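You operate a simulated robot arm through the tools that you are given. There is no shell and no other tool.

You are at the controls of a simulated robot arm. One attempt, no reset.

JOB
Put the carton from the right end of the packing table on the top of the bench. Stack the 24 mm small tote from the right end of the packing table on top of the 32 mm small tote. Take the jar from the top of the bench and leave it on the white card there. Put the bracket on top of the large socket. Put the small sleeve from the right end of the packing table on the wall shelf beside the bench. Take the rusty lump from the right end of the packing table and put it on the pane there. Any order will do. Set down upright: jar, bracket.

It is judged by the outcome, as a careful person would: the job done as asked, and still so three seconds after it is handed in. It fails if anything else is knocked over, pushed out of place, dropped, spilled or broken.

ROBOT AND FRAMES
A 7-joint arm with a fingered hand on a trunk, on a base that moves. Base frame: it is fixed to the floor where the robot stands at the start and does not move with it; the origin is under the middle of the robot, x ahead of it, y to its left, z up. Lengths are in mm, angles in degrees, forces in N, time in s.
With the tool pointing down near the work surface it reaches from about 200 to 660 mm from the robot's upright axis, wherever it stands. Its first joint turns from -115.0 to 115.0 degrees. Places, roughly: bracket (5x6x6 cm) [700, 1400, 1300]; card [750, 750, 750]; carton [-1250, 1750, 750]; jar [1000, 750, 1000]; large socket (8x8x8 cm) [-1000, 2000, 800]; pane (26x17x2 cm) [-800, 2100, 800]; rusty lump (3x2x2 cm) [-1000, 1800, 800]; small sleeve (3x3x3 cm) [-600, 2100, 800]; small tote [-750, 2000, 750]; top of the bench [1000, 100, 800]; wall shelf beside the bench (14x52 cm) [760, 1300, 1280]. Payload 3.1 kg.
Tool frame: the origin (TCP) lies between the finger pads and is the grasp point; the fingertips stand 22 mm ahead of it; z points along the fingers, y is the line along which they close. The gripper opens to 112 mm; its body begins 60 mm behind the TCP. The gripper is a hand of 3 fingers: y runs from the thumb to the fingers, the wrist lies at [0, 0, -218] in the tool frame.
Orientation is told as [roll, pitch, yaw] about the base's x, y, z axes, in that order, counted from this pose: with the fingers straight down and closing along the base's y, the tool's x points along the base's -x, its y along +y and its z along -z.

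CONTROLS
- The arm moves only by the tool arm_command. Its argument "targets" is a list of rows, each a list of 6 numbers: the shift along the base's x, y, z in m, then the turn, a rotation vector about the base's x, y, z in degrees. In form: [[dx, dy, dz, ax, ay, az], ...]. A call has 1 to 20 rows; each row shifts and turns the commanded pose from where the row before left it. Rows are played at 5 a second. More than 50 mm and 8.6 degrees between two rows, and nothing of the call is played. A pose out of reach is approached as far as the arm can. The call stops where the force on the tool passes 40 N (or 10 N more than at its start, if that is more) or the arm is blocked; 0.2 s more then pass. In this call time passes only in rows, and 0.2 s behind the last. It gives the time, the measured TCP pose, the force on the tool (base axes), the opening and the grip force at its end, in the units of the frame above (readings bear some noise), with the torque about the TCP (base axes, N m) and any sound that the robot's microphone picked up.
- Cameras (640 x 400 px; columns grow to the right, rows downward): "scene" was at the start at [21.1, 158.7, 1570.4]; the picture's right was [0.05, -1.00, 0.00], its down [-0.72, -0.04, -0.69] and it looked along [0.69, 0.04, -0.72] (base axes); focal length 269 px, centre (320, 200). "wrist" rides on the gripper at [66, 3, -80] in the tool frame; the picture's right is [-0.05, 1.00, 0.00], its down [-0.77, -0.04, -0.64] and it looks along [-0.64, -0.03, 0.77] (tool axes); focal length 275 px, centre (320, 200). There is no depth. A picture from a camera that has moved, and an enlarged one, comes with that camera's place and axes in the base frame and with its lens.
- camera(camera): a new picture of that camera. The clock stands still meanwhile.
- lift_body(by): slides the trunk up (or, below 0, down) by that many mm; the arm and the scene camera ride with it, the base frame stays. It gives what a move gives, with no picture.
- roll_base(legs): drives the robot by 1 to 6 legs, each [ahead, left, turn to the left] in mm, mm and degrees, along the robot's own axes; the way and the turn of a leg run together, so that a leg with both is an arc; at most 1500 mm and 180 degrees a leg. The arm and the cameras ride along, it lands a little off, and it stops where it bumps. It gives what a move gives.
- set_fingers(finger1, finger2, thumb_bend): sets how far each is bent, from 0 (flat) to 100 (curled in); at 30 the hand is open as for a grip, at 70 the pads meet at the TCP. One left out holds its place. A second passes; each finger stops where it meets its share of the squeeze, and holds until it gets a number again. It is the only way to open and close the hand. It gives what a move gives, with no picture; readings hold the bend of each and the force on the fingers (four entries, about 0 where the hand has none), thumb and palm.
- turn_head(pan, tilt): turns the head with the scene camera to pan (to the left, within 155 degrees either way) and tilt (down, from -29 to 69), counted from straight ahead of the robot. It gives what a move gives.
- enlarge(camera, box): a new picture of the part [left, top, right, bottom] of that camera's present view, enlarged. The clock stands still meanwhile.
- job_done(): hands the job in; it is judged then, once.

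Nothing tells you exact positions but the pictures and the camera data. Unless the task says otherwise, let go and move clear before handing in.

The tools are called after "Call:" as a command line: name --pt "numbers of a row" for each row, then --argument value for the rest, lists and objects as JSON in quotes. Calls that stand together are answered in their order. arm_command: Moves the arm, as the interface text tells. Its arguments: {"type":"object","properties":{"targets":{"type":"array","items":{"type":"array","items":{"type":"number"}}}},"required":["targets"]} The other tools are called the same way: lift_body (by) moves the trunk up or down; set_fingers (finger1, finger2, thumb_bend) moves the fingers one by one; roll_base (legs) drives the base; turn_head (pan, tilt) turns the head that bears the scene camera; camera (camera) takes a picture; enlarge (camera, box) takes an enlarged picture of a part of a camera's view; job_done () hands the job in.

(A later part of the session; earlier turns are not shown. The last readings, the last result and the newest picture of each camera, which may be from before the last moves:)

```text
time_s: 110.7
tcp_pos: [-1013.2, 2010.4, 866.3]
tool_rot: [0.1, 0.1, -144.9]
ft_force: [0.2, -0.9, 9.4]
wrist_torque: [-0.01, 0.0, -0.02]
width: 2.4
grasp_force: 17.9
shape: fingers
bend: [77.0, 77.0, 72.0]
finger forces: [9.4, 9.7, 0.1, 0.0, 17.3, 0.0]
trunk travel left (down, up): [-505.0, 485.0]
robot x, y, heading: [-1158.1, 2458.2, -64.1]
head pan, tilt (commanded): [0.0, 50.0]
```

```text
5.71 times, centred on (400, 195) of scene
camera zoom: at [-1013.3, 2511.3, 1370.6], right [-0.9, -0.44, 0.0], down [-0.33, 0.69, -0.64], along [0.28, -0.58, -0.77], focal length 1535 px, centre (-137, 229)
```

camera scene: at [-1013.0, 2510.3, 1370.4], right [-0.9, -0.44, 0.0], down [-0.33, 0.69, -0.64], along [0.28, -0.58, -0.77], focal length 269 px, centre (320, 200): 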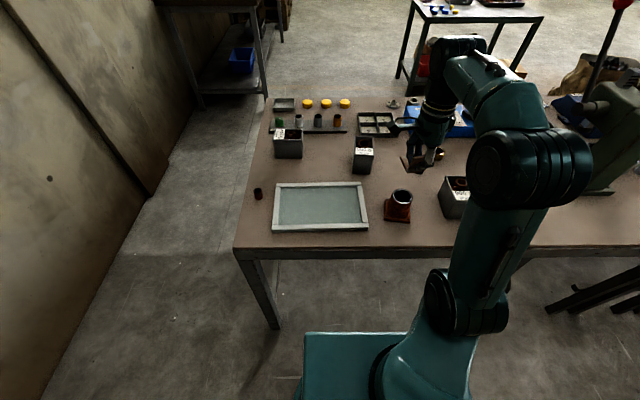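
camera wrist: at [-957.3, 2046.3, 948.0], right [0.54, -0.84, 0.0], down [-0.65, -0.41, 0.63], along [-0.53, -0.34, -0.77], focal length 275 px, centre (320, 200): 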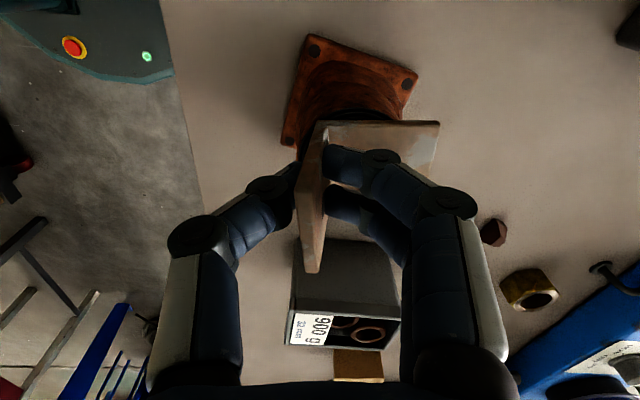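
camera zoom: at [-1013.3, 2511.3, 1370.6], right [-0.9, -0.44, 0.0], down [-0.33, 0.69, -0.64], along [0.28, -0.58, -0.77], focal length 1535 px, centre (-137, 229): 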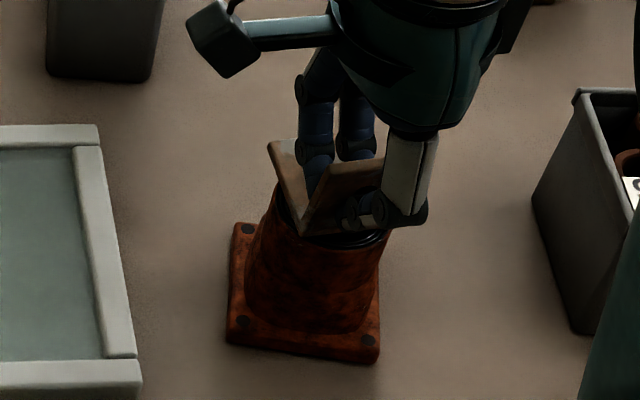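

The foot sits centred over the ring. I'll relieve the pressure slightly and open the fingers gradually.

Call:
arm_command --pt "0 0 0.0012 0 0 0"

Call:
set_fingers --finger1 71 --finger2 71 --thumb_bend 70

Call:
set_fingers --finger1 67 --finger2 67 --thumb_bend 67

Call:
camera --camera "wrist"

```text
time_s: 111.1
tcp_pos: [-1013.2, 2011.2, 866.4]
tool_rot: [0.0, 0.0, -145.0]
ft_force: [0.8, 0.1, 4.7]
wrist_torque: [-0.01, -0.01, -0.01]
width: 2.2
grasp_force: 18.1
shape: fingers
bend: [77.0, 77.0, 72.0]
finger forces: [8.9, 9.2, 0.0, 0.0, 16.7, 0.0]
trunk travel left (down, up): [-505.0, 485.0]
robot x, y, heading: [-1156.9, 2455.6, -64.1]
head pan, tilt (commanded): [0.0, 50.0]
```

```text
time_s: 112.1
tcp_pos: [-1012.2, 2010.6, 867.7]
tool_rot: [0.0, 0.1, -145.0]
ft_force: [0.7, -1.0, 4.8]
wrist_torque: [-0.03, -0.02, 0.02]
width: 4.9
grasp_force: 3.1
shape: fingers
bend: [71.0, 71.0, 69.0]
finger forces: [2.1, 1.9, 0.0, 0.1, 2.1, 0.1]
trunk travel left (down, up): [-505.0, 485.0]
robot x, y, heading: [-1161.6, 2461.6, -64.0]
head pan, tilt (commanded): [0.0, 50.0]
```

```text
time_s: 113.1
tcp_pos: [-1011.3, 2010.3, 866.8]
tool_rot: [-0.1, 0.1, -144.9]
ft_force: [-1.0, 0.1, 0.5]
wrist_torque: [-0.01, 0.01, 0.02]
width: 8.6
grasp_force: 0.1
shape: fingers
bend: [67.0, 67.0, 67.0]
finger forces: [0.0, 0.1, 0.0, 0.0, 0.0, 0.1]
trunk travel left (down, up): [-505.0, 485.0]
robot x, y, heading: [-1159.9, 2460.9, -64.0]
head pan, tilt (commanded): [0.0, 50.0]
```

```text
taken
camera wrist: at [-957.2, 2045.8, 948.3], right [0.54, -0.84, 0.0], down [-0.65, -0.41, 0.63], along [-0.54, -0.34, -0.77], focal length 275 px, centre (320, 200)
```

wrist: 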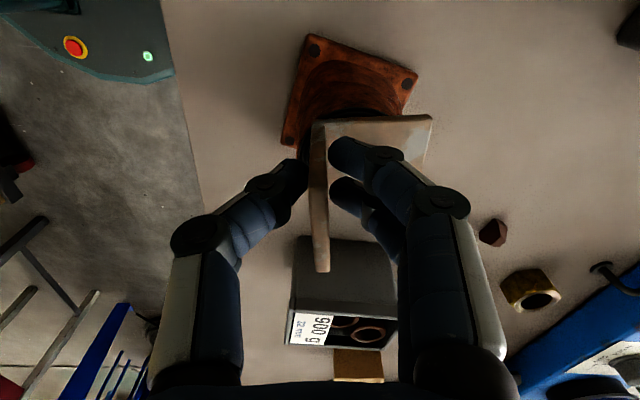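

The bracket stands free between the fingers. I'll open further and rise straight up.

Call:
set_fingers --finger1 52 --finger2 52 --thumb_bend 52

Call:
arm_command --pt "0 0 0.015 0 0 0" --pt "0 0 0.03 0 0 0" --pt "0 0 0.04 0 0 0" --pt "0 0 0.04 0 0 0"

Call:
camera --camera "wrist"

Call:
enlarge --camera "scene" --box '[350, 140, 450, 240]'

```text
time_s: 114.1
tcp_pos: [-1012.9, 2010.6, 866.7]
tool_rot: [0.0, 0.1, -144.9]
ft_force: [-0.5, 0.0, 0.4]
wrist_torque: [0.04, 0.01, 0.0]
width: 48.7
grasp_force: 0.1
shape: fingers
bend: [52.0, 52.0, 52.0]
finger forces: [0.1, 0.0, 0.0, 0.1, 0.0, 0.1]
trunk travel left (down, up): [-505.0, 485.0]
robot x, y, heading: [-1161.0, 2460.2, -64.1]
head pan, tilt (commanded): [0.0, 50.0]
```

```text
time_s: 115.1
tcp_pos: [-1013.1, 2011.5, 990.6]
tool_rot: [-0.1, 0.0, -144.9]
ft_force: [-0.2, 0.2, 0.1]
wrist_torque: [0.01, 0.06, -0.04]
width: 48.8
grasp_force: 0.1
shape: fingers
bend: [52.0, 52.0, 52.0]
finger forces: [0.1, 0.0, 0.0, 0.0, 0.0, 0.0]
trunk travel left (down, up): [-505.0, 485.0]
robot x, y, heading: [-1159.5, 2460.9, -64.3]
head pan, tilt (commanded): [0.0, 50.0]
```

```text
taken
camera wrist: at [-957.2, 2046.9, 1073.2], right [0.54, -0.84, 0.0], down [-0.65, -0.42, 0.63], along [-0.54, -0.34, -0.77], focal length 275 px, centre (320, 200)
```

wrist: 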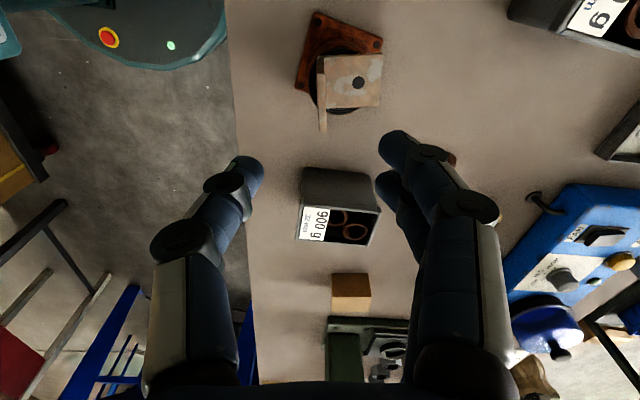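

```text
4.00 times, centred on (400, 190) of scene
camera zoom: at [-1013.0, 2510.6, 1370.3], right [-0.9, -0.44, 0.0], down [-0.33, 0.69, -0.64], along [0.28, -0.58, -0.77], focal length 1075 px, centre (0, 240)
```

zoom: 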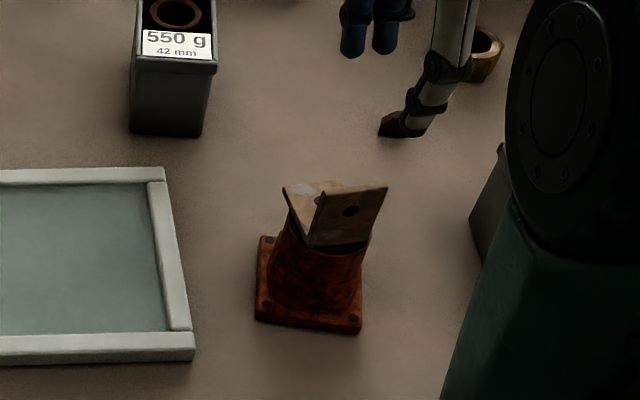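

The bracket stands upright on the socket. Next the rusty lump; I'll move the base a bit forward and left so the lump, pane and both totes are all within reach.

Call:
roll_base --legs '[[105, 118, 0]]'

Call:
turn_head --pan -10 --tilt 55

Call:
camera --camera "scene"

Call:
camera --camera "wrist"

```text
time_s: 116.5
tcp_pos: [-860.2, 1970.0, 990.2]
tool_rot: [-0.1, 0.1, -145.1]
ft_force: [-0.6, 0.0, -0.2]
wrist_torque: [0.0, 0.05, 0.02]
width: 49.2
grasp_force: 0.1
shape: fingers
bend: [52.0, 52.0, 52.0]
finger forces: [0.0, 0.0, 0.1, 0.0, 0.1, 0.1]
trunk travel left (down, up): [-505.0, 485.0]
robot x, y, heading: [-1006.3, 2416.1, -64.0]
head pan, tilt (commanded): [0.0, 50.0]
```

```text
time_s: 117.3
tcp_pos: [-860.7, 1968.6, 991.0]
tool_rot: [0.0, 0.0, -145.1]
ft_force: [-0.9, 0.6, -0.2]
wrist_torque: [-0.03, 0.04, -0.01]
width: 48.9
grasp_force: 0.1
shape: fingers
bend: [52.0, 52.0, 52.0]
finger forces: [0.0, 0.0, 0.0, 0.0, 0.1, 0.1]
trunk travel left (down, up): [-505.0, 485.0]
robot x, y, heading: [-1003.6, 2414.0, -64.1]
head pan, tilt (commanded): [-10.0, 55.0]
```

```text
taken
camera scene: at [-873.5, 2468.6, 1363.9], right [-0.96, -0.27, 0.0], down [-0.22, 0.79, -0.57], along [0.15, -0.55, -0.82], focal length 269 px, centre (320, 200)
```

scene: 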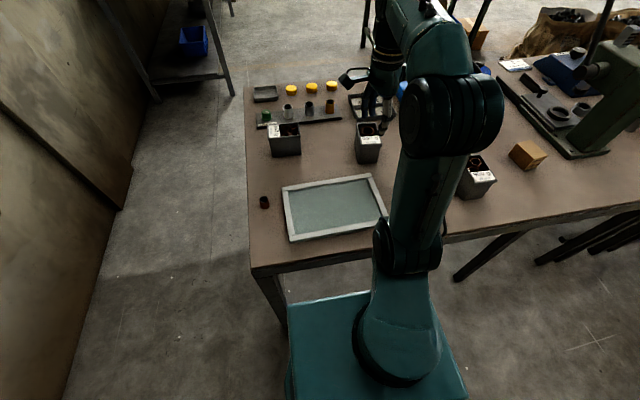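

```text
taken
camera wrist: at [-805.1, 2004.6, 1072.7], right [0.53, -0.85, 0.0], down [-0.65, -0.41, 0.63], along [-0.54, -0.34, -0.77], focal length 275 px, centre (320, 200)
```

wrist: 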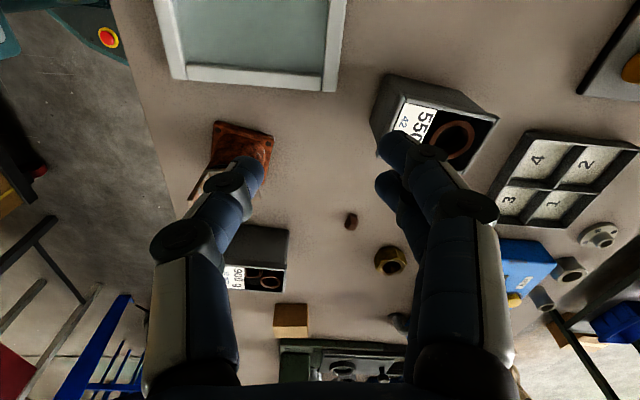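

The lump is at about (-1028, 1805). I'll move the hand over it for a close look.

Call:
arm_command --pt "-0.028 -0.0273 0 0 0 0" --pt "-0.028 -0.0273 0 0 0 0" --pt "-0.028 -0.0273 -0.02 0 0 0" --pt "-0.028 -0.0273 -0.03 0 0 0" --pt "-0.028 -0.0273 -0.03 0 0 0" --pt "-0.028 -0.0273 -0.03 0 0 0"

Call:
camera --camera "wrist"

```text
time_s: 118.7
tcp_pos: [-1030.3, 1803.5, 880.3]
tool_rot: [0.0, 0.2, -145.1]
ft_force: [-0.2, -0.1, 0.2]
wrist_torque: [0.04, 0.01, 0.01]
width: 48.7
grasp_force: 0.1
shape: fingers
bend: [52.0, 52.0, 52.0]
finger forces: [0.0, 0.1, 0.1, 0.0, 0.0, 0.0]
trunk travel left (down, up): [-505.0, 485.0]
robot x, y, heading: [-1003.3, 2421.3, -64.4]
head pan, tilt (commanded): [-10.0, 55.0]
```

```text
taken
camera wrist: at [-974.4, 1838.5, 962.5], right [0.53, -0.85, 0.0], down [-0.65, -0.41, 0.63], along [-0.54, -0.34, -0.77], focal length 275 px, centre (320, 200)
```

wrist: 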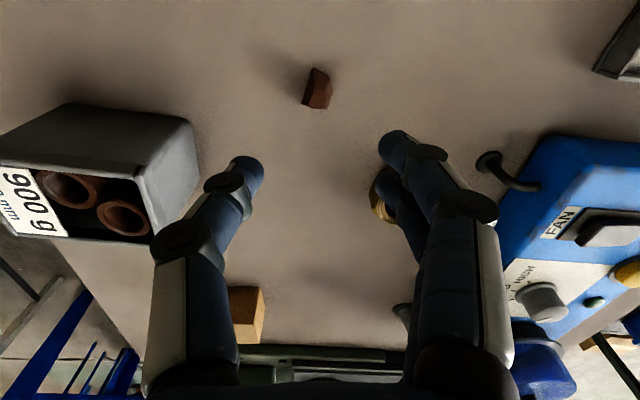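

The thumb side is close to the 32 mm tote, so I'll rotate the hand about 60° for clearance before descending.

Call:
arm_command --pt "0 0 0.01 0 0 7.5" --pt "0 0 0.01 0 0 7.5" --pt "0 0 0 0 0 7.5" --pt "0 0 0 0 0 7.5" --pt "0 0 0 0 0 7.5" --pt "0 0 0 0 0 7.5" --pt "0 0 -0.01 0 0 7.5" --pt "0 0 -0.01 0 0 7.5"

Call:
camera --camera "wrist"

Call:
camera --camera "scene"

```text
time_s: 120.5
tcp_pos: [-1029.8, 1806.7, 880.5]
tool_rot: [0.0, 0.1, -84.8]
ft_force: [0.7, -0.9, 0.2]
wrist_torque: [0.01, -0.02, 0.01]
width: 48.9
grasp_force: 0.0
shape: fingers
bend: [52.0, 52.0, 52.0]
finger forces: [0.0, 0.1, 0.1, 0.0, 0.0, 0.0]
trunk travel left (down, up): [-505.0, 485.0]
robot x, y, heading: [-1005.1, 2416.8, -64.2]
head pan, tilt (commanded): [-10.0, 55.0]
```

```text
taken
camera wrist: at [-1032.0, 1871.3, 962.8], right [1.0, 0.04, 0.0], down [0.03, -0.77, 0.63], along [0.03, -0.63, -0.77], focal length 275 px, centre (320, 200)
```

wrist: 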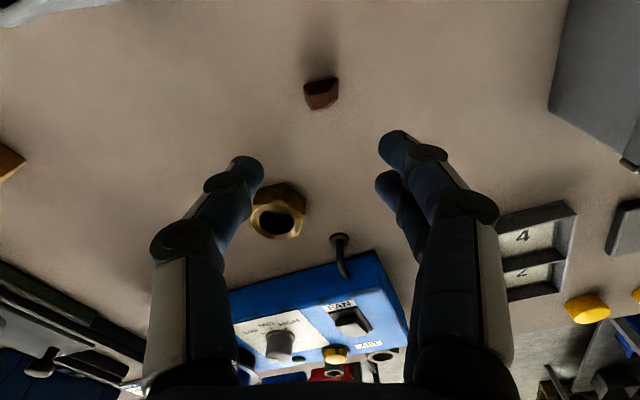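

```text
taken
camera scene: at [-873.8, 2468.6, 1363.9], right [-0.96, -0.27, 0.0], down [-0.22, 0.79, -0.57], along [0.15, -0.55, -0.82], focal length 269 px, centre (320, 200)
```

scene: 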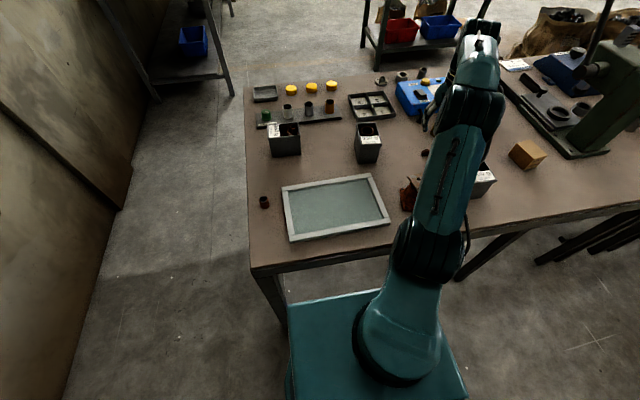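

The lump is right under the hand at (-1029, 1805). I'll descend partway and check.

Call:
arm_command --pt "0.001 -0.002 -0.03 0 0 0" --pt "0 0 -0.03 0 0 0" --pt "0 0 -0.03 0 0 0"

Call:
camera --camera "wrist"

```text
time_s: 121.3
tcp_pos: [-1027.9, 1804.3, 789.2]
tool_rot: [0.0, 0.0, -85.2]
ft_force: [-0.5, 0.3, -1.0]
wrist_torque: [-0.01, 0.01, 0.02]
width: 49.0
grasp_force: 0.0
shape: fingers
bend: [52.0, 52.0, 52.0]
finger forces: [0.0, 0.0, 0.0, 0.1, 0.1, 0.1]
trunk travel left (down, up): [-505.0, 485.0]
robot x, y, heading: [-1006.8, 2418.4, -64.5]
head pan, tilt (commanded): [-10.0, 55.0]
```

```text
taken
camera wrist: at [-1031.3, 1869.1, 870.8], right [1.0, 0.04, 0.0], down [0.03, -0.77, 0.63], along [0.02, -0.63, -0.77], focal length 275 px, centre (320, 200)
```

wrist: 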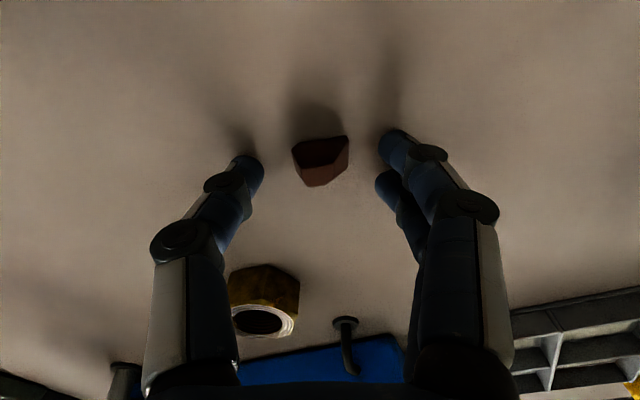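

The lump is centred about (-1029, 1798). I'll shift slightly and descend close to the table.

Call:
arm_command --pt "-0.001 -0.006 -0.01 0 0 0" --pt "0 0 -0.006 0 0 0"

Call:
set_fingers --finger1 57 --finger2 57 --thumb_bend 57

Call:
camera --camera "wrist"

```text
time_s: 121.8
tcp_pos: [-1028.6, 1799.4, 787.2]
tool_rot: [-0.3, -0.9, -85.1]
ft_force: [0.4, 7.1, 31.3]
wrist_torque: [0.32, -0.27, 0.01]
width: 50.3
grasp_force: 16.2
shape: fingers
bend: [54.0, 53.0, 53.0]
finger forces: [12.7, 6.5, 0.0, 0.0, 12.4, 0.0]
trunk travel left (down, up): [-505.0, 485.0]
robot x, y, heading: [-1007.5, 2417.4, -64.1]
head pan, tilt (commanded): [-10.0, 55.0]
stopped in row 2: the force on the tool passed its limit at 46 N (the readings are from after the stop); the commanded pose is now the measured one
```

```text
time_s: 122.4
tcp_pos: [-1028.6, 1796.7, 787.8]
tool_rot: [-0.2, -1.1, -85.0]
ft_force: [1.2, 4.0, 26.0]
wrist_torque: [0.32, -0.39, 0.05]
width: 45.0
grasp_force: 12.6
shape: fingers
bend: [56.0, 56.0, 56.0]
finger forces: [14.1, 4.5, 0.0, 0.1, 7.2, 0.0]
trunk travel left (down, up): [-505.0, 485.0]
robot x, y, heading: [-1008.4, 2415.4, -64.2]
head pan, tilt (commanded): [-10.0, 55.0]
stopped: the force on the tool passed its limit at 43 N (the readings are from after the stop); the commanded pose is now the measured one
```

```text
taken
camera wrist: at [-1031.4, 1865.0, 867.5], right [1.0, 0.04, 0.0], down [0.03, -0.76, 0.65], along [0.02, -0.65, -0.76], focal length 275 px, centre (320, 200)
```

wrist: 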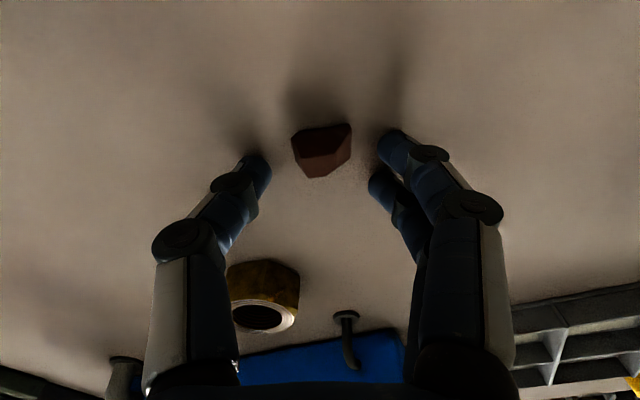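

The fingertips touched the table at TCP z≈787, so the table top is about z≈764 (higher than I'd estimated). I'll back up a few mm, recentre (lump y≈1806), and close partway.

Call:
arm_command --pt "0 0 0.005 0 0 0" --pt "0 0.009 0 0 1 0"

Call:
set_fingers --finger1 58 --finger2 58 --thumb_bend 58

Call:
camera --camera "wrist"

```text
time_s: 123.0
tcp_pos: [-1028.8, 1804.9, 786.7]
tool_rot: [-1.2, -0.5, -85.1]
ft_force: [0.4, 1.0, 4.1]
wrist_torque: [0.09, -0.1, 0.04]
width: 39.5
grasp_force: 1.6
shape: fingers
bend: [56.0, 56.0, 56.0]
finger forces: [3.4, 0.4, 0.0, 0.1, 0.1, 0.0]
trunk travel left (down, up): [-505.0, 485.0]
robot x, y, heading: [-1005.0, 2416.5, -64.0]
head pan, tilt (commanded): [-10.0, 55.0]
```

```text
time_s: 124.0
tcp_pos: [-1028.6, 1803.3, 789.5]
tool_rot: [-1.2, -0.5, -85.1]
ft_force: [-0.6, -0.1, 0.1]
wrist_torque: [0.02, 0.03, 0.02]
width: 36.3
grasp_force: 0.0
shape: fingers
bend: [57.0, 57.0, 57.0]
finger forces: [0.0, 0.0, 0.0, 0.1, 0.0, 0.0]
trunk travel left (down, up): [-505.0, 485.0]
robot x, y, heading: [-1007.8, 2417.3, -64.3]
head pan, tilt (commanded): [-10.0, 55.0]
```

```text
taken
camera wrist: at [-1030.2, 1871.2, 869.3], right [1.0, 0.04, -0.02], down [0.04, -0.76, 0.64], along [0.01, -0.64, -0.77], focal length 275 px, centre (320, 200)
```

wrist: 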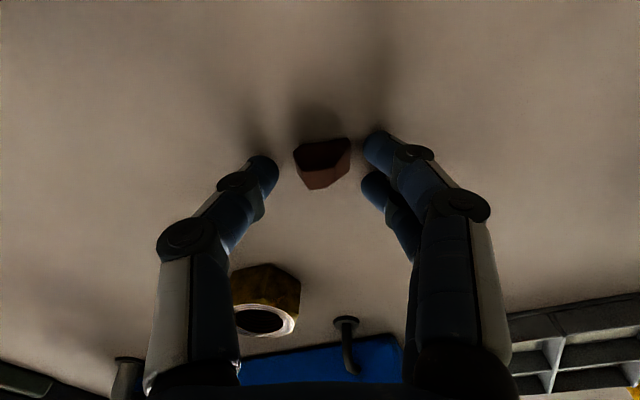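

Call:
arm_command --pt "0 0.002 -0.001 1.2 0.5 0"

Call:
set_fingers --finger1 61 --finger2 61 --thumb_bend 61

Call:
camera --camera "wrist"

```text
time_s: 124.4
tcp_pos: [-1028.6, 1805.7, 789.1]
tool_rot: [-1.5, 0.6, -85.0]
ft_force: [0.1, -0.9, 3.9]
wrist_torque: [-0.08, -0.12, -0.03]
width: 35.8
grasp_force: 2.1
shape: fingers
bend: [57.0, 57.0, 57.0]
finger forces: [0.8, 3.1, 0.0, 0.1, 0.1, 0.0]
trunk travel left (down, up): [-505.0, 485.0]
robot x, y, heading: [-1008.1, 2414.5, -64.0]
head pan, tilt (commanded): [-10.0, 55.0]
```

```text
time_s: 125.4
tcp_pos: [-1028.9, 1807.5, 786.8]
tool_rot: [-1.5, 0.7, -84.9]
ft_force: [-0.2, -0.5, 0.0]
wrist_torque: [-0.03, -0.03, 0.01]
width: 25.2
grasp_force: 0.1
shape: fingers
bend: [61.0, 61.0, 61.0]
finger forces: [0.2, 0.0, 0.0, 0.0, 0.0, 0.0]
trunk travel left (down, up): [-505.0, 485.0]
robot x, y, heading: [-1007.3, 2417.3, -64.3]
head pan, tilt (commanded): [-10.0, 55.0]
```

```text
taken
camera wrist: at [-1029.6, 1871.5, 869.8], right [1.0, 0.04, -0.03], down [0.05, -0.78, 0.63], along [0.0, -0.63, -0.78], focal length 275 px, centre (320, 200)
```

wrist: 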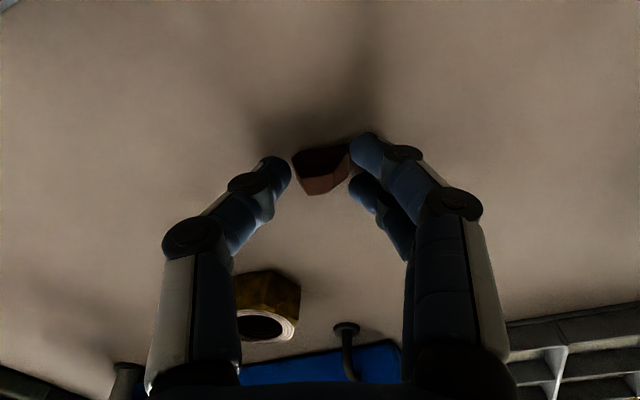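

Call:
arm_command --pt "0 0 0 -0.57 -1.55 0" --pt "0 0 -0.002 0 0 0"

Call:
arm_command --pt "0 0 -0.0015 0 0 0"

```text
time_s: 126.0
tcp_pos: [-1029.8, 1807.0, 786.9]
tool_rot: [0.0, -0.1, -85.0]
ft_force: [-0.1, -0.6, 6.1]
wrist_torque: [-0.02, 0.02, 0.03]
width: 24.8
grasp_force: 3.3
shape: fingers
bend: [61.0, 61.0, 61.0]
finger forces: [2.0, 1.0, 0.0, 0.1, 3.4, 0.0]
trunk travel left (down, up): [-505.0, 485.0]
robot x, y, heading: [-1003.0, 2418.7, -64.3]
head pan, tilt (commanded): [-10.0, 55.0]
```

```text
time_s: 126.4
tcp_pos: [-1028.7, 1806.4, 786.6]
tool_rot: [-0.2, -0.5, -85.0]
ft_force: [0.3, -5.9, 19.2]
wrist_torque: [-0.06, 0.05, 0.01]
width: 24.9
grasp_force: 9.1
shape: fingers
bend: [62.0, 61.0, 61.0]
finger forces: [5.6, 3.5, 0.0, 0.1, 9.6, 0.0]
trunk travel left (down, up): [-505.0, 485.0]
robot x, y, heading: [-1009.0, 2416.0, -64.0]
head pan, tilt (commanded): [-10.0, 55.0]
```

The tips rest on the table; I'll lift 1 mm and close on the lump.

Call:
arm_command --pt "0 0 0.002 0 0 0"

Call:
set_fingers --finger1 65 --finger2 65 --thumb_bend 65

Call:
camera --camera "wrist"

```text
time_s: 126.8
tcp_pos: [-1029.8, 1807.3, 786.4]
tool_rot: [-0.1, 0.0, -85.0]
ft_force: [1.0, -4.5, 11.9]
wrist_torque: [-0.1, 0.04, 0.01]
width: 24.8
grasp_force: 5.8
shape: fingers
bend: [62.0, 61.0, 61.0]
finger forces: [2.2, 2.5, 0.1, 0.0, 6.1, 0.0]
trunk travel left (down, up): [-505.0, 485.0]
robot x, y, heading: [-1007.2, 2418.5, -64.2]
head pan, tilt (commanded): [-10.0, 55.0]
```

```text
time_s: 127.8
tcp_pos: [-1029.2, 1807.2, 786.2]
tool_rot: [0.1, 0.0, -85.1]
ft_force: [-1.6, 0.1, 2.3]
wrist_torque: [0.04, 0.03, 0.01]
width: 21.3
grasp_force: 3.1
shape: fingers
bend: [63.0, 64.0, 64.0]
finger forces: [2.6, 0.5, 0.0, 0.0, 3.9, 0.1]
trunk travel left (down, up): [-505.0, 485.0]
robot x, y, heading: [-1008.4, 2416.8, -64.2]
head pan, tilt (commanded): [-10.0, 55.0]
```

```text
taken
camera wrist: at [-1032.4, 1872.9, 867.5], right [1.0, 0.04, 0.0], down [0.03, -0.77, 0.64], along [0.03, -0.64, -0.77], focal length 275 px, centre (320, 200)
```

wrist: 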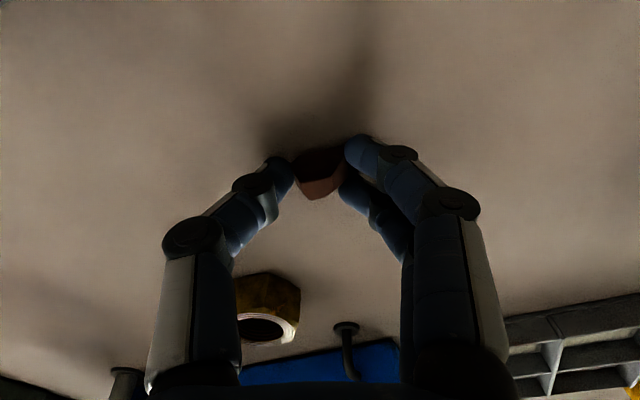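

The lump is contacted on both sides; I'll squeeze more and lift a little.

Call:
set_fingers --finger1 71 --finger2 71 --thumb_bend 71

Call:
arm_command --pt "0 0 0.005 0 0 0" --pt "0 0 0.015 0 0 0" --pt "0 0 0.03 0 0 0"

Call:
camera --camera "wrist"

```text
time_s: 128.8
tcp_pos: [-1028.9, 1806.8, 785.9]
tool_rot: [0.1, 0.0, -85.0]
ft_force: [0.5, -0.2, -0.7]
wrist_torque: [0.01, 0.02, 0.0]
width: 19.2
grasp_force: 8.6
shape: fingers
bend: [65.0, 67.0, 66.0]
finger forces: [5.4, 2.9, 0.0, 0.0, 8.8, 0.1]
trunk travel left (down, up): [-505.0, 485.0]
robot x, y, heading: [-1003.2, 2415.2, -64.1]
head pan, tilt (commanded): [-10.0, 55.0]
```

```text
time_s: 129.6
tcp_pos: [-1029.1, 1806.2, 835.1]
tool_rot: [0.0, 0.0, -85.0]
ft_force: [1.2, -0.4, -0.1]
wrist_torque: [-0.01, 0.02, 0.01]
width: 19.3
grasp_force: 8.5
shape: fingers
bend: [65.0, 67.0, 66.0]
finger forces: [5.5, 3.1, 0.0, 0.0, 8.6, 0.0]
trunk travel left (down, up): [-505.0, 485.0]
robot x, y, heading: [-1007.2, 2418.6, -64.7]
head pan, tilt (commanded): [-10.0, 55.0]
```

```text
taken
camera wrist: at [-1032.4, 1872.4, 917.3], right [1.0, 0.04, 0.0], down [0.03, -0.77, 0.64], along [0.03, -0.64, -0.77], focal length 275 px, centre (320, 200)
```

wrist: 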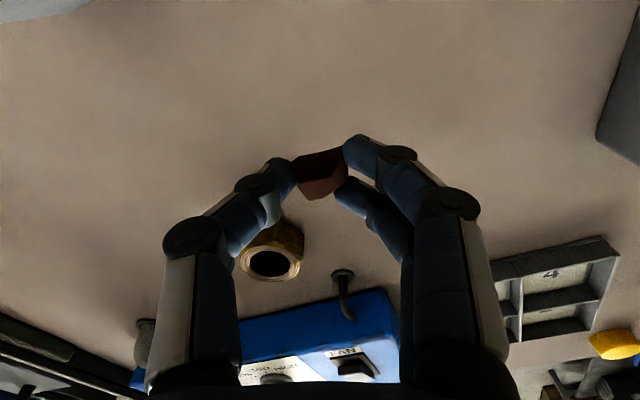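

The lump is held. I'll raise it well clear and carry it over the pane's centre at about (-802, 2082).

Call:
arm_command --pt "0 0 0.045 0 0 0" --pt "0 0 0.045 0 0 0" --pt "0 0 0.045 0 0 0" --pt "0.028 0.0345 0 0 0 0" --pt "0.028 0.0345 0 0 0 0" --pt "0.028 0.0345 0 0 0 0" --pt "0.028 0.0345 0 0 0 0" --pt "0.028 0.0345 0 0 0 0" --pt "0.028 0.0345 0 0 0 0" --pt "0.028 0.0345 0 0 0 0" --pt "0.028 0.0345 0 0 0 0"

Call:
camera --camera "wrist"

Call:
camera --camera "scene"

```text
time_s: 132.0
tcp_pos: [-807.9, 2113.4, 950.5]
tool_rot: [-0.1, 0.1, -85.1]
ft_force: [0.6, -0.2, 0.0]
wrist_torque: [0.02, -0.03, -0.02]
width: 19.4
grasp_force: 8.4
shape: fingers
bend: [65.0, 68.0, 66.0]
finger forces: [5.3, 3.1, 0.0, 0.0, 8.4, 0.0]
out of reach, approached as far as the arm can: row 2, 3
trunk travel left (down, up): [-505.0, 485.0]
robot x, y, heading: [-1001.9, 2418.4, -64.2]
head pan, tilt (commanded): [-10.0, 55.0]
```

```text
taken
camera wrist: at [-810.5, 2179.5, 1032.1], right [1.0, 0.04, 0.0], down [0.03, -0.77, 0.64], along [0.02, -0.64, -0.77], focal length 275 px, centre (320, 200)
```

wrist: 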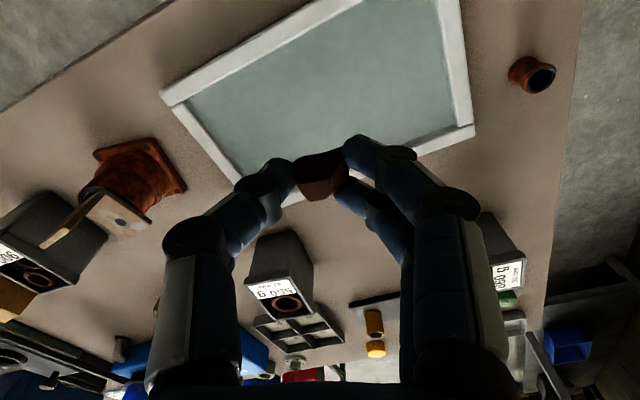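

```text
taken
camera scene: at [-872.5, 2469.5, 1363.7], right [-0.96, -0.27, 0.0], down [-0.22, 0.79, -0.57], along [0.15, -0.55, -0.82], focal length 269 px, centre (320, 200)
```

scene: 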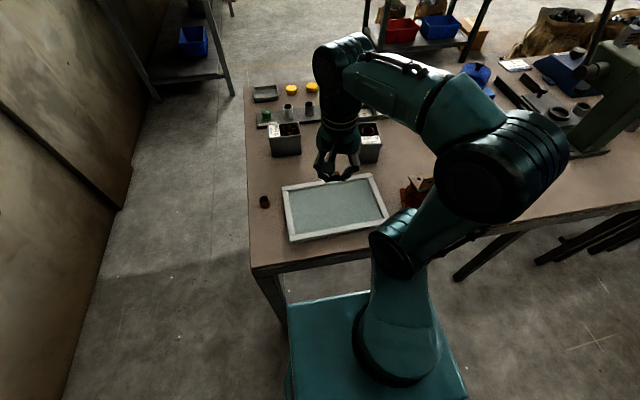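

The lump is over the pane; its centre works out at about (-803, 2078). I'll adjust and descend gently.

Call:
arm_command --pt "0.005 -0.038 0 0 0 0" --pt "0 0 -0.04 0 0 0" --pt "0 0 -0.04 0 0 0" --pt "0 0 -0.04 0 0 0"

Call:
camera --camera "wrist"

```text
time_s: 133.0
tcp_pos: [-800.7, 2076.7, 830.1]
tool_rot: [0.0, 0.1, -85.0]
ft_force: [0.5, -0.2, 0.0]
wrist_torque: [0.0, -0.02, 0.04]
width: 19.0
grasp_force: 8.4
shape: fingers
bend: [65.0, 68.0, 66.0]
finger forces: [5.4, 3.3, 0.0, 0.1, 8.1, 0.1]
trunk travel left (down, up): [-505.0, 485.0]
robot x, y, heading: [-1007.9, 2414.5, -64.4]
head pan, tilt (commanded): [-10.0, 55.0]
```

```text
taken
camera wrist: at [-803.2, 2143.0, 911.7], right [1.0, 0.04, 0.0], down [0.03, -0.77, 0.64], along [0.03, -0.64, -0.77], focal length 275 px, centre (320, 200)
```

wrist: 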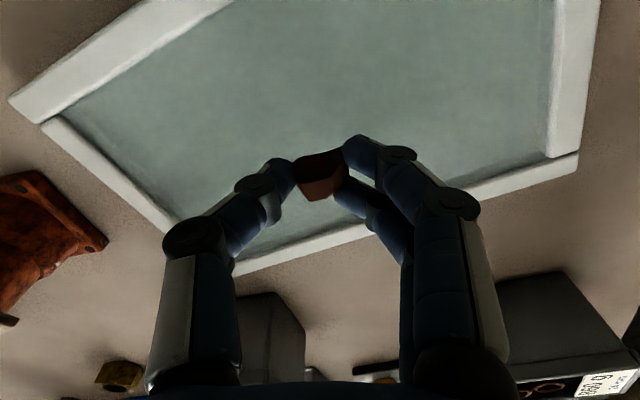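

Call:
arm_command --pt "0 0 -0.012 0 0 0" --pt "0 0 -0.006 0 0 0"

Call:
arm_command --pt "0 0 -0.003 0 0 0"

Call:
arm_command --pt "0 0 -0.003 0 0 0"

Call:
arm_command --pt "0 0 -0.003 0 0 0"

```text
time_s: 133.6
tcp_pos: [-800.5, 2075.0, 812.6]
tool_rot: [0.0, 0.1, -85.0]
ft_force: [0.7, 0.1, 0.3]
wrist_torque: [-0.01, 0.02, 0.01]
width: 19.2
grasp_force: 8.4
shape: fingers
bend: [65.0, 68.0, 66.0]
finger forces: [5.4, 3.2, 0.1, 0.0, 8.1, 0.0]
trunk travel left (down, up): [-505.0, 485.0]
robot x, y, heading: [-1008.6, 2418.8, -63.7]
head pan, tilt (commanded): [-10.0, 55.0]
```

```text
time_s: 134.0
tcp_pos: [-800.7, 2076.3, 810.1]
tool_rot: [0.0, 0.0, -85.1]
ft_force: [-0.9, 0.9, -0.1]
wrist_torque: [-0.01, -0.01, 0.0]
width: 19.1
grasp_force: 8.5
shape: fingers
bend: [65.0, 68.0, 66.0]
finger forces: [5.4, 3.2, 0.0, 0.0, 8.1, 0.0]
trunk travel left (down, up): [-505.0, 485.0]
robot x, y, heading: [-1002.4, 2415.6, -64.3]
head pan, tilt (commanded): [-10.0, 55.0]
```

```text
time_s: 134.4
tcp_pos: [-801.8, 2075.8, 805.5]
tool_rot: [0.0, 0.0, -85.0]
ft_force: [-0.4, 0.0, -0.3]
wrist_torque: [0.01, 0.03, 0.01]
width: 18.8
grasp_force: 8.2
shape: fingers
bend: [65.0, 68.0, 66.0]
finger forces: [5.4, 3.2, 0.0, 0.1, 8.1, 0.0]
trunk travel left (down, up): [-505.0, 485.0]
robot x, y, heading: [-1007.1, 2416.1, -64.3]
head pan, tilt (commanded): [-10.0, 55.0]
```

```text
time_s: 134.8
tcp_pos: [-799.9, 2077.3, 803.6]
tool_rot: [0.0, 0.1, -85.0]
ft_force: [-0.7, -0.5, -0.1]
wrist_torque: [-0.03, -0.02, -0.04]
width: 19.1
grasp_force: 7.9
shape: fingers
bend: [65.0, 68.0, 66.0]
finger forces: [5.4, 3.1, 0.0, 0.0, 8.1, 0.0]
trunk travel left (down, up): [-505.0, 485.0]
robot x, y, heading: [-1003.7, 2415.6, -64.2]
head pan, tilt (commanded): [-10.0, 55.0]
```

Continuing downward in small steps with no contact yet.

Call:
arm_command --pt "0 0 -0.002 0 0 0"

Call:
arm_command --pt "0 0 -0.002 0 0 0"

Call:
arm_command --pt "0 0 -0.002 0 0 0"

```text
time_s: 135.2
tcp_pos: [-800.9, 2076.5, 801.6]
tool_rot: [0.0, 0.0, -85.0]
ft_force: [0.5, 0.1, 0.1]
wrist_torque: [-0.02, 0.02, 0.02]
width: 18.9
grasp_force: 8.0
shape: fingers
bend: [65.0, 68.0, 66.0]
finger forces: [5.3, 3.1, 0.1, 0.0, 8.1, 0.0]
trunk travel left (down, up): [-505.0, 485.0]
robot x, y, heading: [-1005.2, 2419.5, -64.4]
head pan, tilt (commanded): [-10.0, 55.0]
```

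```text
time_s: 135.6
tcp_pos: [-800.8, 2077.1, 801.6]
tool_rot: [0.0, -0.1, -85.0]
ft_force: [0.2, -2.6, 14.8]
wrist_torque: [0.0, 0.15, -0.02]
width: 18.8
grasp_force: 16.0
shape: fingers
bend: [66.0, 68.0, 67.0]
finger forces: [9.7, 3.5, 0.0, 0.1, 18.6, 0.1]
trunk travel left (down, up): [-505.0, 485.0]
robot x, y, heading: [-1013.0, 2416.6, -64.4]
head pan, tilt (commanded): [-10.0, 55.0]
```

```text
time_s: 136.0
tcp_pos: [-800.1, 2076.9, 800.2]
tool_rot: [0.2, -0.3, -85.0]
ft_force: [-1.2, -6.6, 39.1]
wrist_torque: [-0.03, 0.34, 0.03]
width: 19.1
grasp_force: 26.9
shape: fingers
bend: [69.0, 68.0, 69.0]
finger forces: [16.6, 3.7, 0.1, 0.1, 34.1, 0.1]
trunk travel left (down, up): [-505.0, 485.0]
robot x, y, heading: [-1004.2, 2417.1, -64.4]
head pan, tilt (commanded): [-10.0, 55.0]
```

Contact was made at TCP z≈801; I'll relieve the pressure right away.

Call:
arm_command --pt "0 0 0.0035 0 0 0"

Call:
camera --camera "wrist"

```text
time_s: 136.4
tcp_pos: [-800.7, 2078.2, 800.6]
tool_rot: [-0.1, 0.1, -85.0]
ft_force: [1.5, -1.5, 9.0]
wrist_torque: [-0.04, -0.01, 0.02]
width: 18.5
grasp_force: 14.0
shape: fingers
bend: [68.0, 68.0, 68.0]
finger forces: [9.5, 3.5, 0.0, 0.0, 14.5, 0.1]
trunk travel left (down, up): [-505.0, 485.0]
robot x, y, heading: [-1004.6, 2416.5, -64.5]
head pan, tilt (commanded): [-10.0, 55.0]
```

```text
taken
camera wrist: at [-804.3, 2143.8, 882.3], right [1.0, 0.04, 0.0], down [0.03, -0.77, 0.63], along [0.02, -0.63, -0.77], focal length 275 px, centre (320, 200)
```

wrist: 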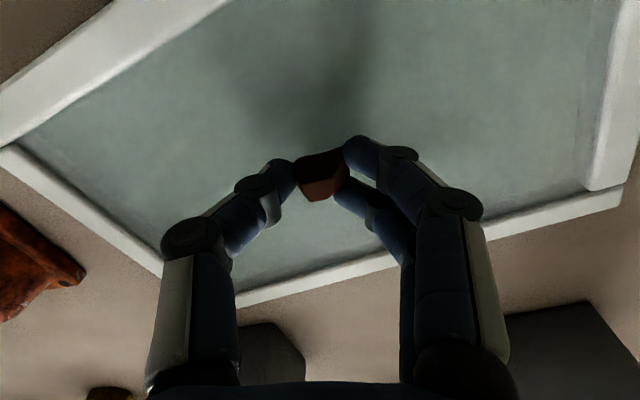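

Call:
set_fingers --finger1 63 --finger2 63 --thumb_bend 63

Call:
set_fingers --finger1 56 --finger2 56 --thumb_bend 56

Call:
camera --camera "wrist"

```text
time_s: 137.4
tcp_pos: [-801.3, 2078.0, 802.5]
tool_rot: [0.0, 0.0, -85.1]
ft_force: [0.3, 1.0, 9.9]
wrist_torque: [0.09, 0.05, -0.02]
width: 20.2
grasp_force: 7.5
shape: fingers
bend: [64.0, 64.0, 63.0]
finger forces: [6.3, 0.9, 0.1, 0.1, 8.4, 0.0]
trunk travel left (down, up): [-505.0, 485.0]
robot x, y, heading: [-1007.3, 2418.8, -64.4]
head pan, tilt (commanded): [-10.0, 55.0]
```

```text
time_s: 138.4
tcp_pos: [-800.1, 2077.6, 802.8]
tool_rot: [0.1, -0.1, -84.9]
ft_force: [1.9, -2.2, 25.6]
wrist_torque: [0.0, -0.11, -0.01]
width: 25.4
grasp_force: 13.0
shape: fingers
bend: [60.0, 60.0, 60.0]
finger forces: [7.5, 7.4, 0.0, 0.1, 11.3, 0.0]
trunk travel left (down, up): [-505.0, 485.0]
robot x, y, heading: [-1009.0, 2415.2, -64.2]
head pan, tilt (commanded): [-10.0, 55.0]
```

```text
taken
camera wrist: at [-804.4, 2144.0, 883.8], right [1.0, 0.04, 0.0], down [0.03, -0.77, 0.64], along [0.03, -0.64, -0.77], focal length 275 px, centre (320, 200)
```

wrist: 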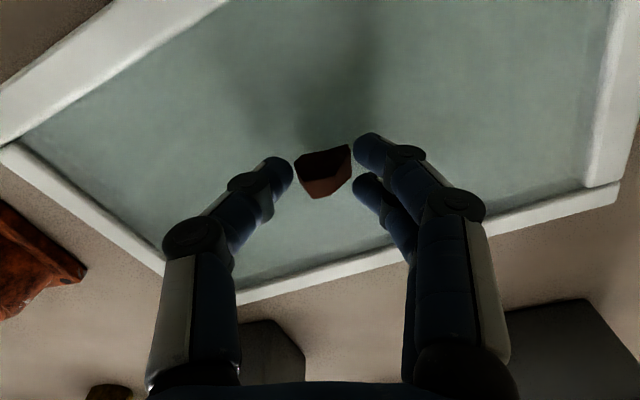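

The lump is free on the glass; opening fingers pressed their tips on the pane, so I'll lift straight up now.

Call:
arm_command --pt "0 0 0.006 0 0 0" --pt "0 0 0.02 0 0 0" --pt "0 0 0.04 0 0 0" --pt "0 0 0.04 0 0 0" --pt "0 0 0.03 0 0 0"

Call:
camera --camera "wrist"

Call:
camera --camera "scene"

```text
time_s: 139.6
tcp_pos: [-800.7, 2078.5, 938.1]
tool_rot: [-0.1, 0.0, -85.0]
ft_force: [0.2, 1.1, -0.3]
wrist_torque: [0.02, 0.01, 0.01]
width: 37.7
grasp_force: 0.0
shape: fingers
bend: [56.0, 56.0, 56.0]
finger forces: [0.0, 0.1, 0.0, 0.0, 0.0, 0.1]
trunk travel left (down, up): [-505.0, 485.0]
robot x, y, heading: [-1002.2, 2414.5, -64.4]
head pan, tilt (commanded): [-10.0, 55.0]
```

```text
taken
camera wrist: at [-803.9, 2144.7, 1020.1], right [1.0, 0.04, 0.0], down [0.03, -0.77, 0.64], along [0.02, -0.63, -0.77], focal length 275 px, centre (320, 200)
```

wrist: 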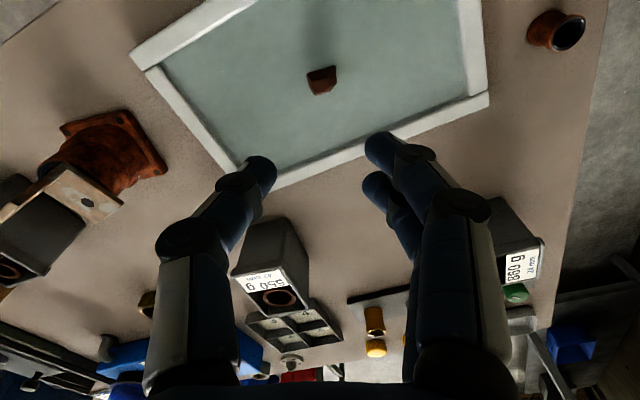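

```text
taken
camera scene: at [-873.6, 2469.1, 1363.8], right [-0.96, -0.27, 0.0], down [-0.22, 0.79, -0.57], along [0.15, -0.55, -0.82], focal length 269 px, centre (320, 200)
```

scene: 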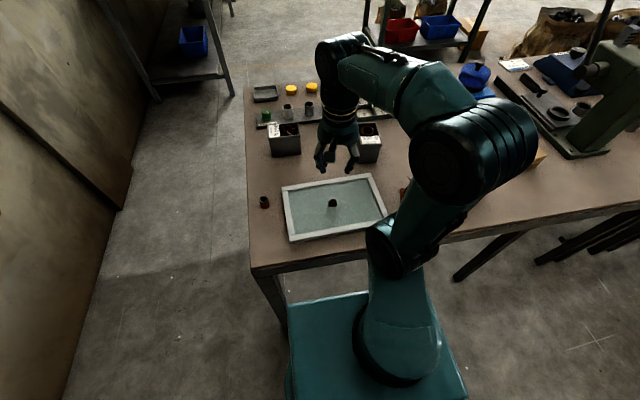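

The lump sits on the glass at the pane's centre. Next is the 24 mm tote near (-607, 1914); I'll shift the base left to bring it in reach and look at it closely.

Call:
roll_base --legs '[[0, 97, 0]]'

Call:
set_fingers --finger1 30 --finger2 30 --thumb_bend 30

Call:
arm_command --pt "0.021 -0.021 0.01 0 0 0" --pt "0.021 -0.021 0.01 0 0 0" --pt "0.021 -0.021 0 0 0 0" --pt "0.021 -0.021 0 0 0 0" --pt "0.021 -0.021 0 0 0 0"

Call:
camera --camera "wrist"

Call:
camera --camera "scene"

```text
time_s: 140.7
tcp_pos: [-711.0, 2121.8, 938.1]
tool_rot: [-0.1, 0.0, -84.9]
ft_force: [-0.6, 0.5, 0.8]
wrist_torque: [0.01, 0.04, 0.03]
width: 37.6
grasp_force: 0.0
shape: fingers
bend: [56.0, 56.0, 56.0]
finger forces: [0.1, 0.0, 0.0, 0.0, 0.0, 0.0]
trunk travel left (down, up): [-505.0, 485.0]
robot x, y, heading: [-918.2, 2456.9, -64.2]
head pan, tilt (commanded): [-10.0, 55.0]
```

```text
time_s: 141.7
tcp_pos: [-712.3, 2122.2, 937.9]
tool_rot: [0.0, 0.0, -84.9]
ft_force: [-0.5, 1.5, 0.0]
wrist_torque: [-0.02, 0.04, -0.02]
width: 111.0
grasp_force: 0.2
shape: fingers
bend: [30.0, 30.0, 30.0]
finger forces: [0.0, 0.0, 0.0, 0.0, 0.1, 0.0]
trunk travel left (down, up): [-505.0, 485.0]
robot x, y, heading: [-918.4, 2456.9, -64.0]
head pan, tilt (commanded): [-10.0, 55.0]
```

```text
time_s: 142.9
tcp_pos: [-606.3, 2017.0, 957.9]
tool_rot: [-0.1, 0.1, -85.0]
ft_force: [-0.5, -0.1, 0.3]
wrist_torque: [-0.01, 0.02, 0.02]
width: 111.4
grasp_force: 0.1
shape: fingers
bend: [30.0, 30.0, 30.0]
finger forces: [0.0, 0.1, 0.0, 0.1, 0.1, 0.1]
trunk travel left (down, up): [-505.0, 485.0]
robot x, y, heading: [-915.0, 2457.8, -64.2]
head pan, tilt (commanded): [-10.0, 55.0]
```

```text
taken
camera wrist: at [-609.8, 2082.8, 1039.8], right [1.0, 0.04, 0.0], down [0.03, -0.77, 0.64], along [0.03, -0.63, -0.77], focal length 275 px, centre (320, 200)
```

wrist: 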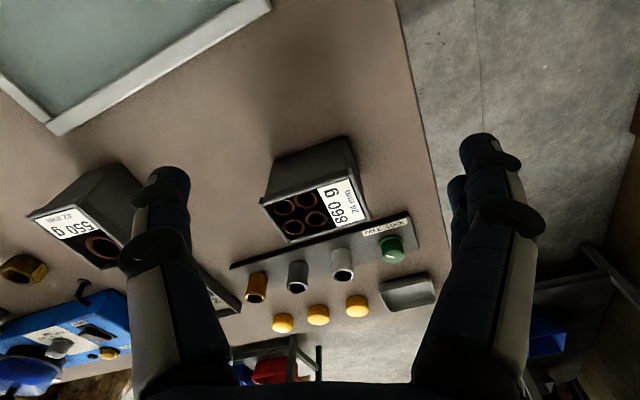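

```text
taken
camera scene: at [-784.9, 2510.9, 1363.8], right [-0.96, -0.27, 0.0], down [-0.22, 0.79, -0.57], along [0.16, -0.55, -0.82], focal length 269 px, centre (320, 200)
```

scene: 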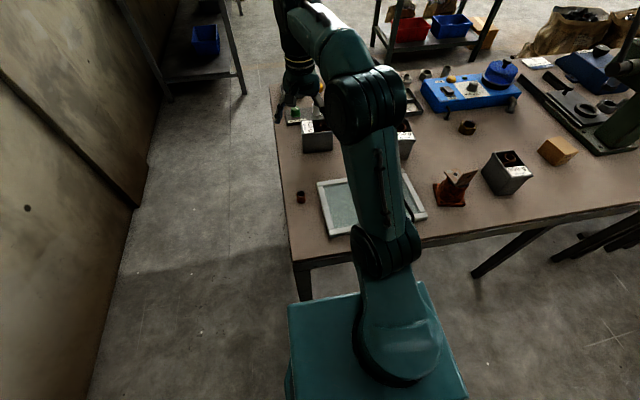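

Call:
enlarge --camera "wrist" --box '[230, 110, 450, 250]'

```text
2.86 times, centred on (340, 180) of wrist
camera zoom: at [-609.8, 2082.8, 1039.8], right [1.0, 0.04, 0.0], down [0.03, -0.77, 0.64], along [0.03, -0.63, -0.77], focal length 786 px, centre (263, 257)
```

zoom: 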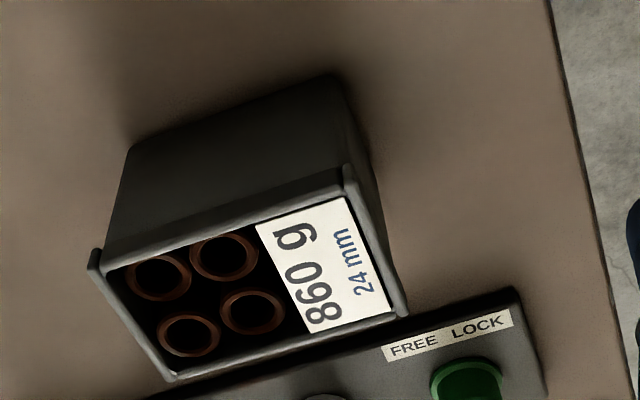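

The 24 mm tote's rim measures about 90×62 mm, centred near (-606, 1905), standing about 75 mm tall. I'll bring the base a little closer, then turn the hand to close across its short side.

Call:
roll_base --legs '[[40, -20, 0]]'

Call:
set_fingers --finger1 36 --finger2 36 --thumb_bend 36

Call:
arm_command --pt "0 0 0 0 0 -7.7" --pt "0 0 0 0 0 -7.7" --pt "0 0 0 0 0 -7.7" --pt "0 0 0 0 0 -7.7" --pt "0 0 0 0 0 -7.7" --pt "0 0 0 0 0 -7.7" --pt "0 0 0 0 0 -7.7" --pt "0 0 0 0 0 -7.7" --pt "0 0 0 0 0 -7.9"

```text
time_s: 143.8
tcp_pos: [-614.0, 1971.3, 958.5]
tool_rot: [-0.1, 0.1, -85.2]
ft_force: [-0.2, 0.5, 0.6]
wrist_torque: [-0.02, -0.03, 0.02]
width: 111.0
grasp_force: 0.1
shape: fingers
bend: [30.0, 30.0, 30.0]
finger forces: [0.0, 0.0, 0.0, 0.0, 0.1, 0.0]
trunk travel left (down, up): [-505.0, 485.0]
robot x, y, heading: [-921.6, 2416.6, -64.4]
head pan, tilt (commanded): [-10.0, 55.0]
```

```text
time_s: 144.8
tcp_pos: [-613.6, 1971.6, 958.6]
tool_rot: [-0.1, 0.0, -85.2]
ft_force: [0.4, -0.3, -0.1]
wrist_torque: [0.03, 0.0, 0.0]
width: 95.7
grasp_force: 0.0
shape: fingers
bend: [36.0, 36.0, 36.0]
finger forces: [0.1, 0.0, 0.0, 0.0, 0.0, 0.0]
trunk travel left (down, up): [-505.0, 485.0]
robot x, y, heading: [-923.1, 2415.8, -64.7]
head pan, tilt (commanded): [-10.0, 55.0]
```

```text
time_s: 146.8
tcp_pos: [-614.6, 1971.7, 958.2]
tool_rot: [0.0, 0.0, -154.7]
ft_force: [0.2, -0.6, 0.1]
wrist_torque: [-0.01, -0.04, 0.01]
width: 95.9
grasp_force: 0.2
shape: fingers
bend: [36.0, 36.0, 36.0]
finger forces: [0.0, 0.1, 0.1, 0.1, 0.1, 0.0]
trunk travel left (down, up): [-505.0, 485.0]
robot x, y, heading: [-925.0, 2415.1, -64.4]
head pan, tilt (commanded): [-10.0, 55.0]
```

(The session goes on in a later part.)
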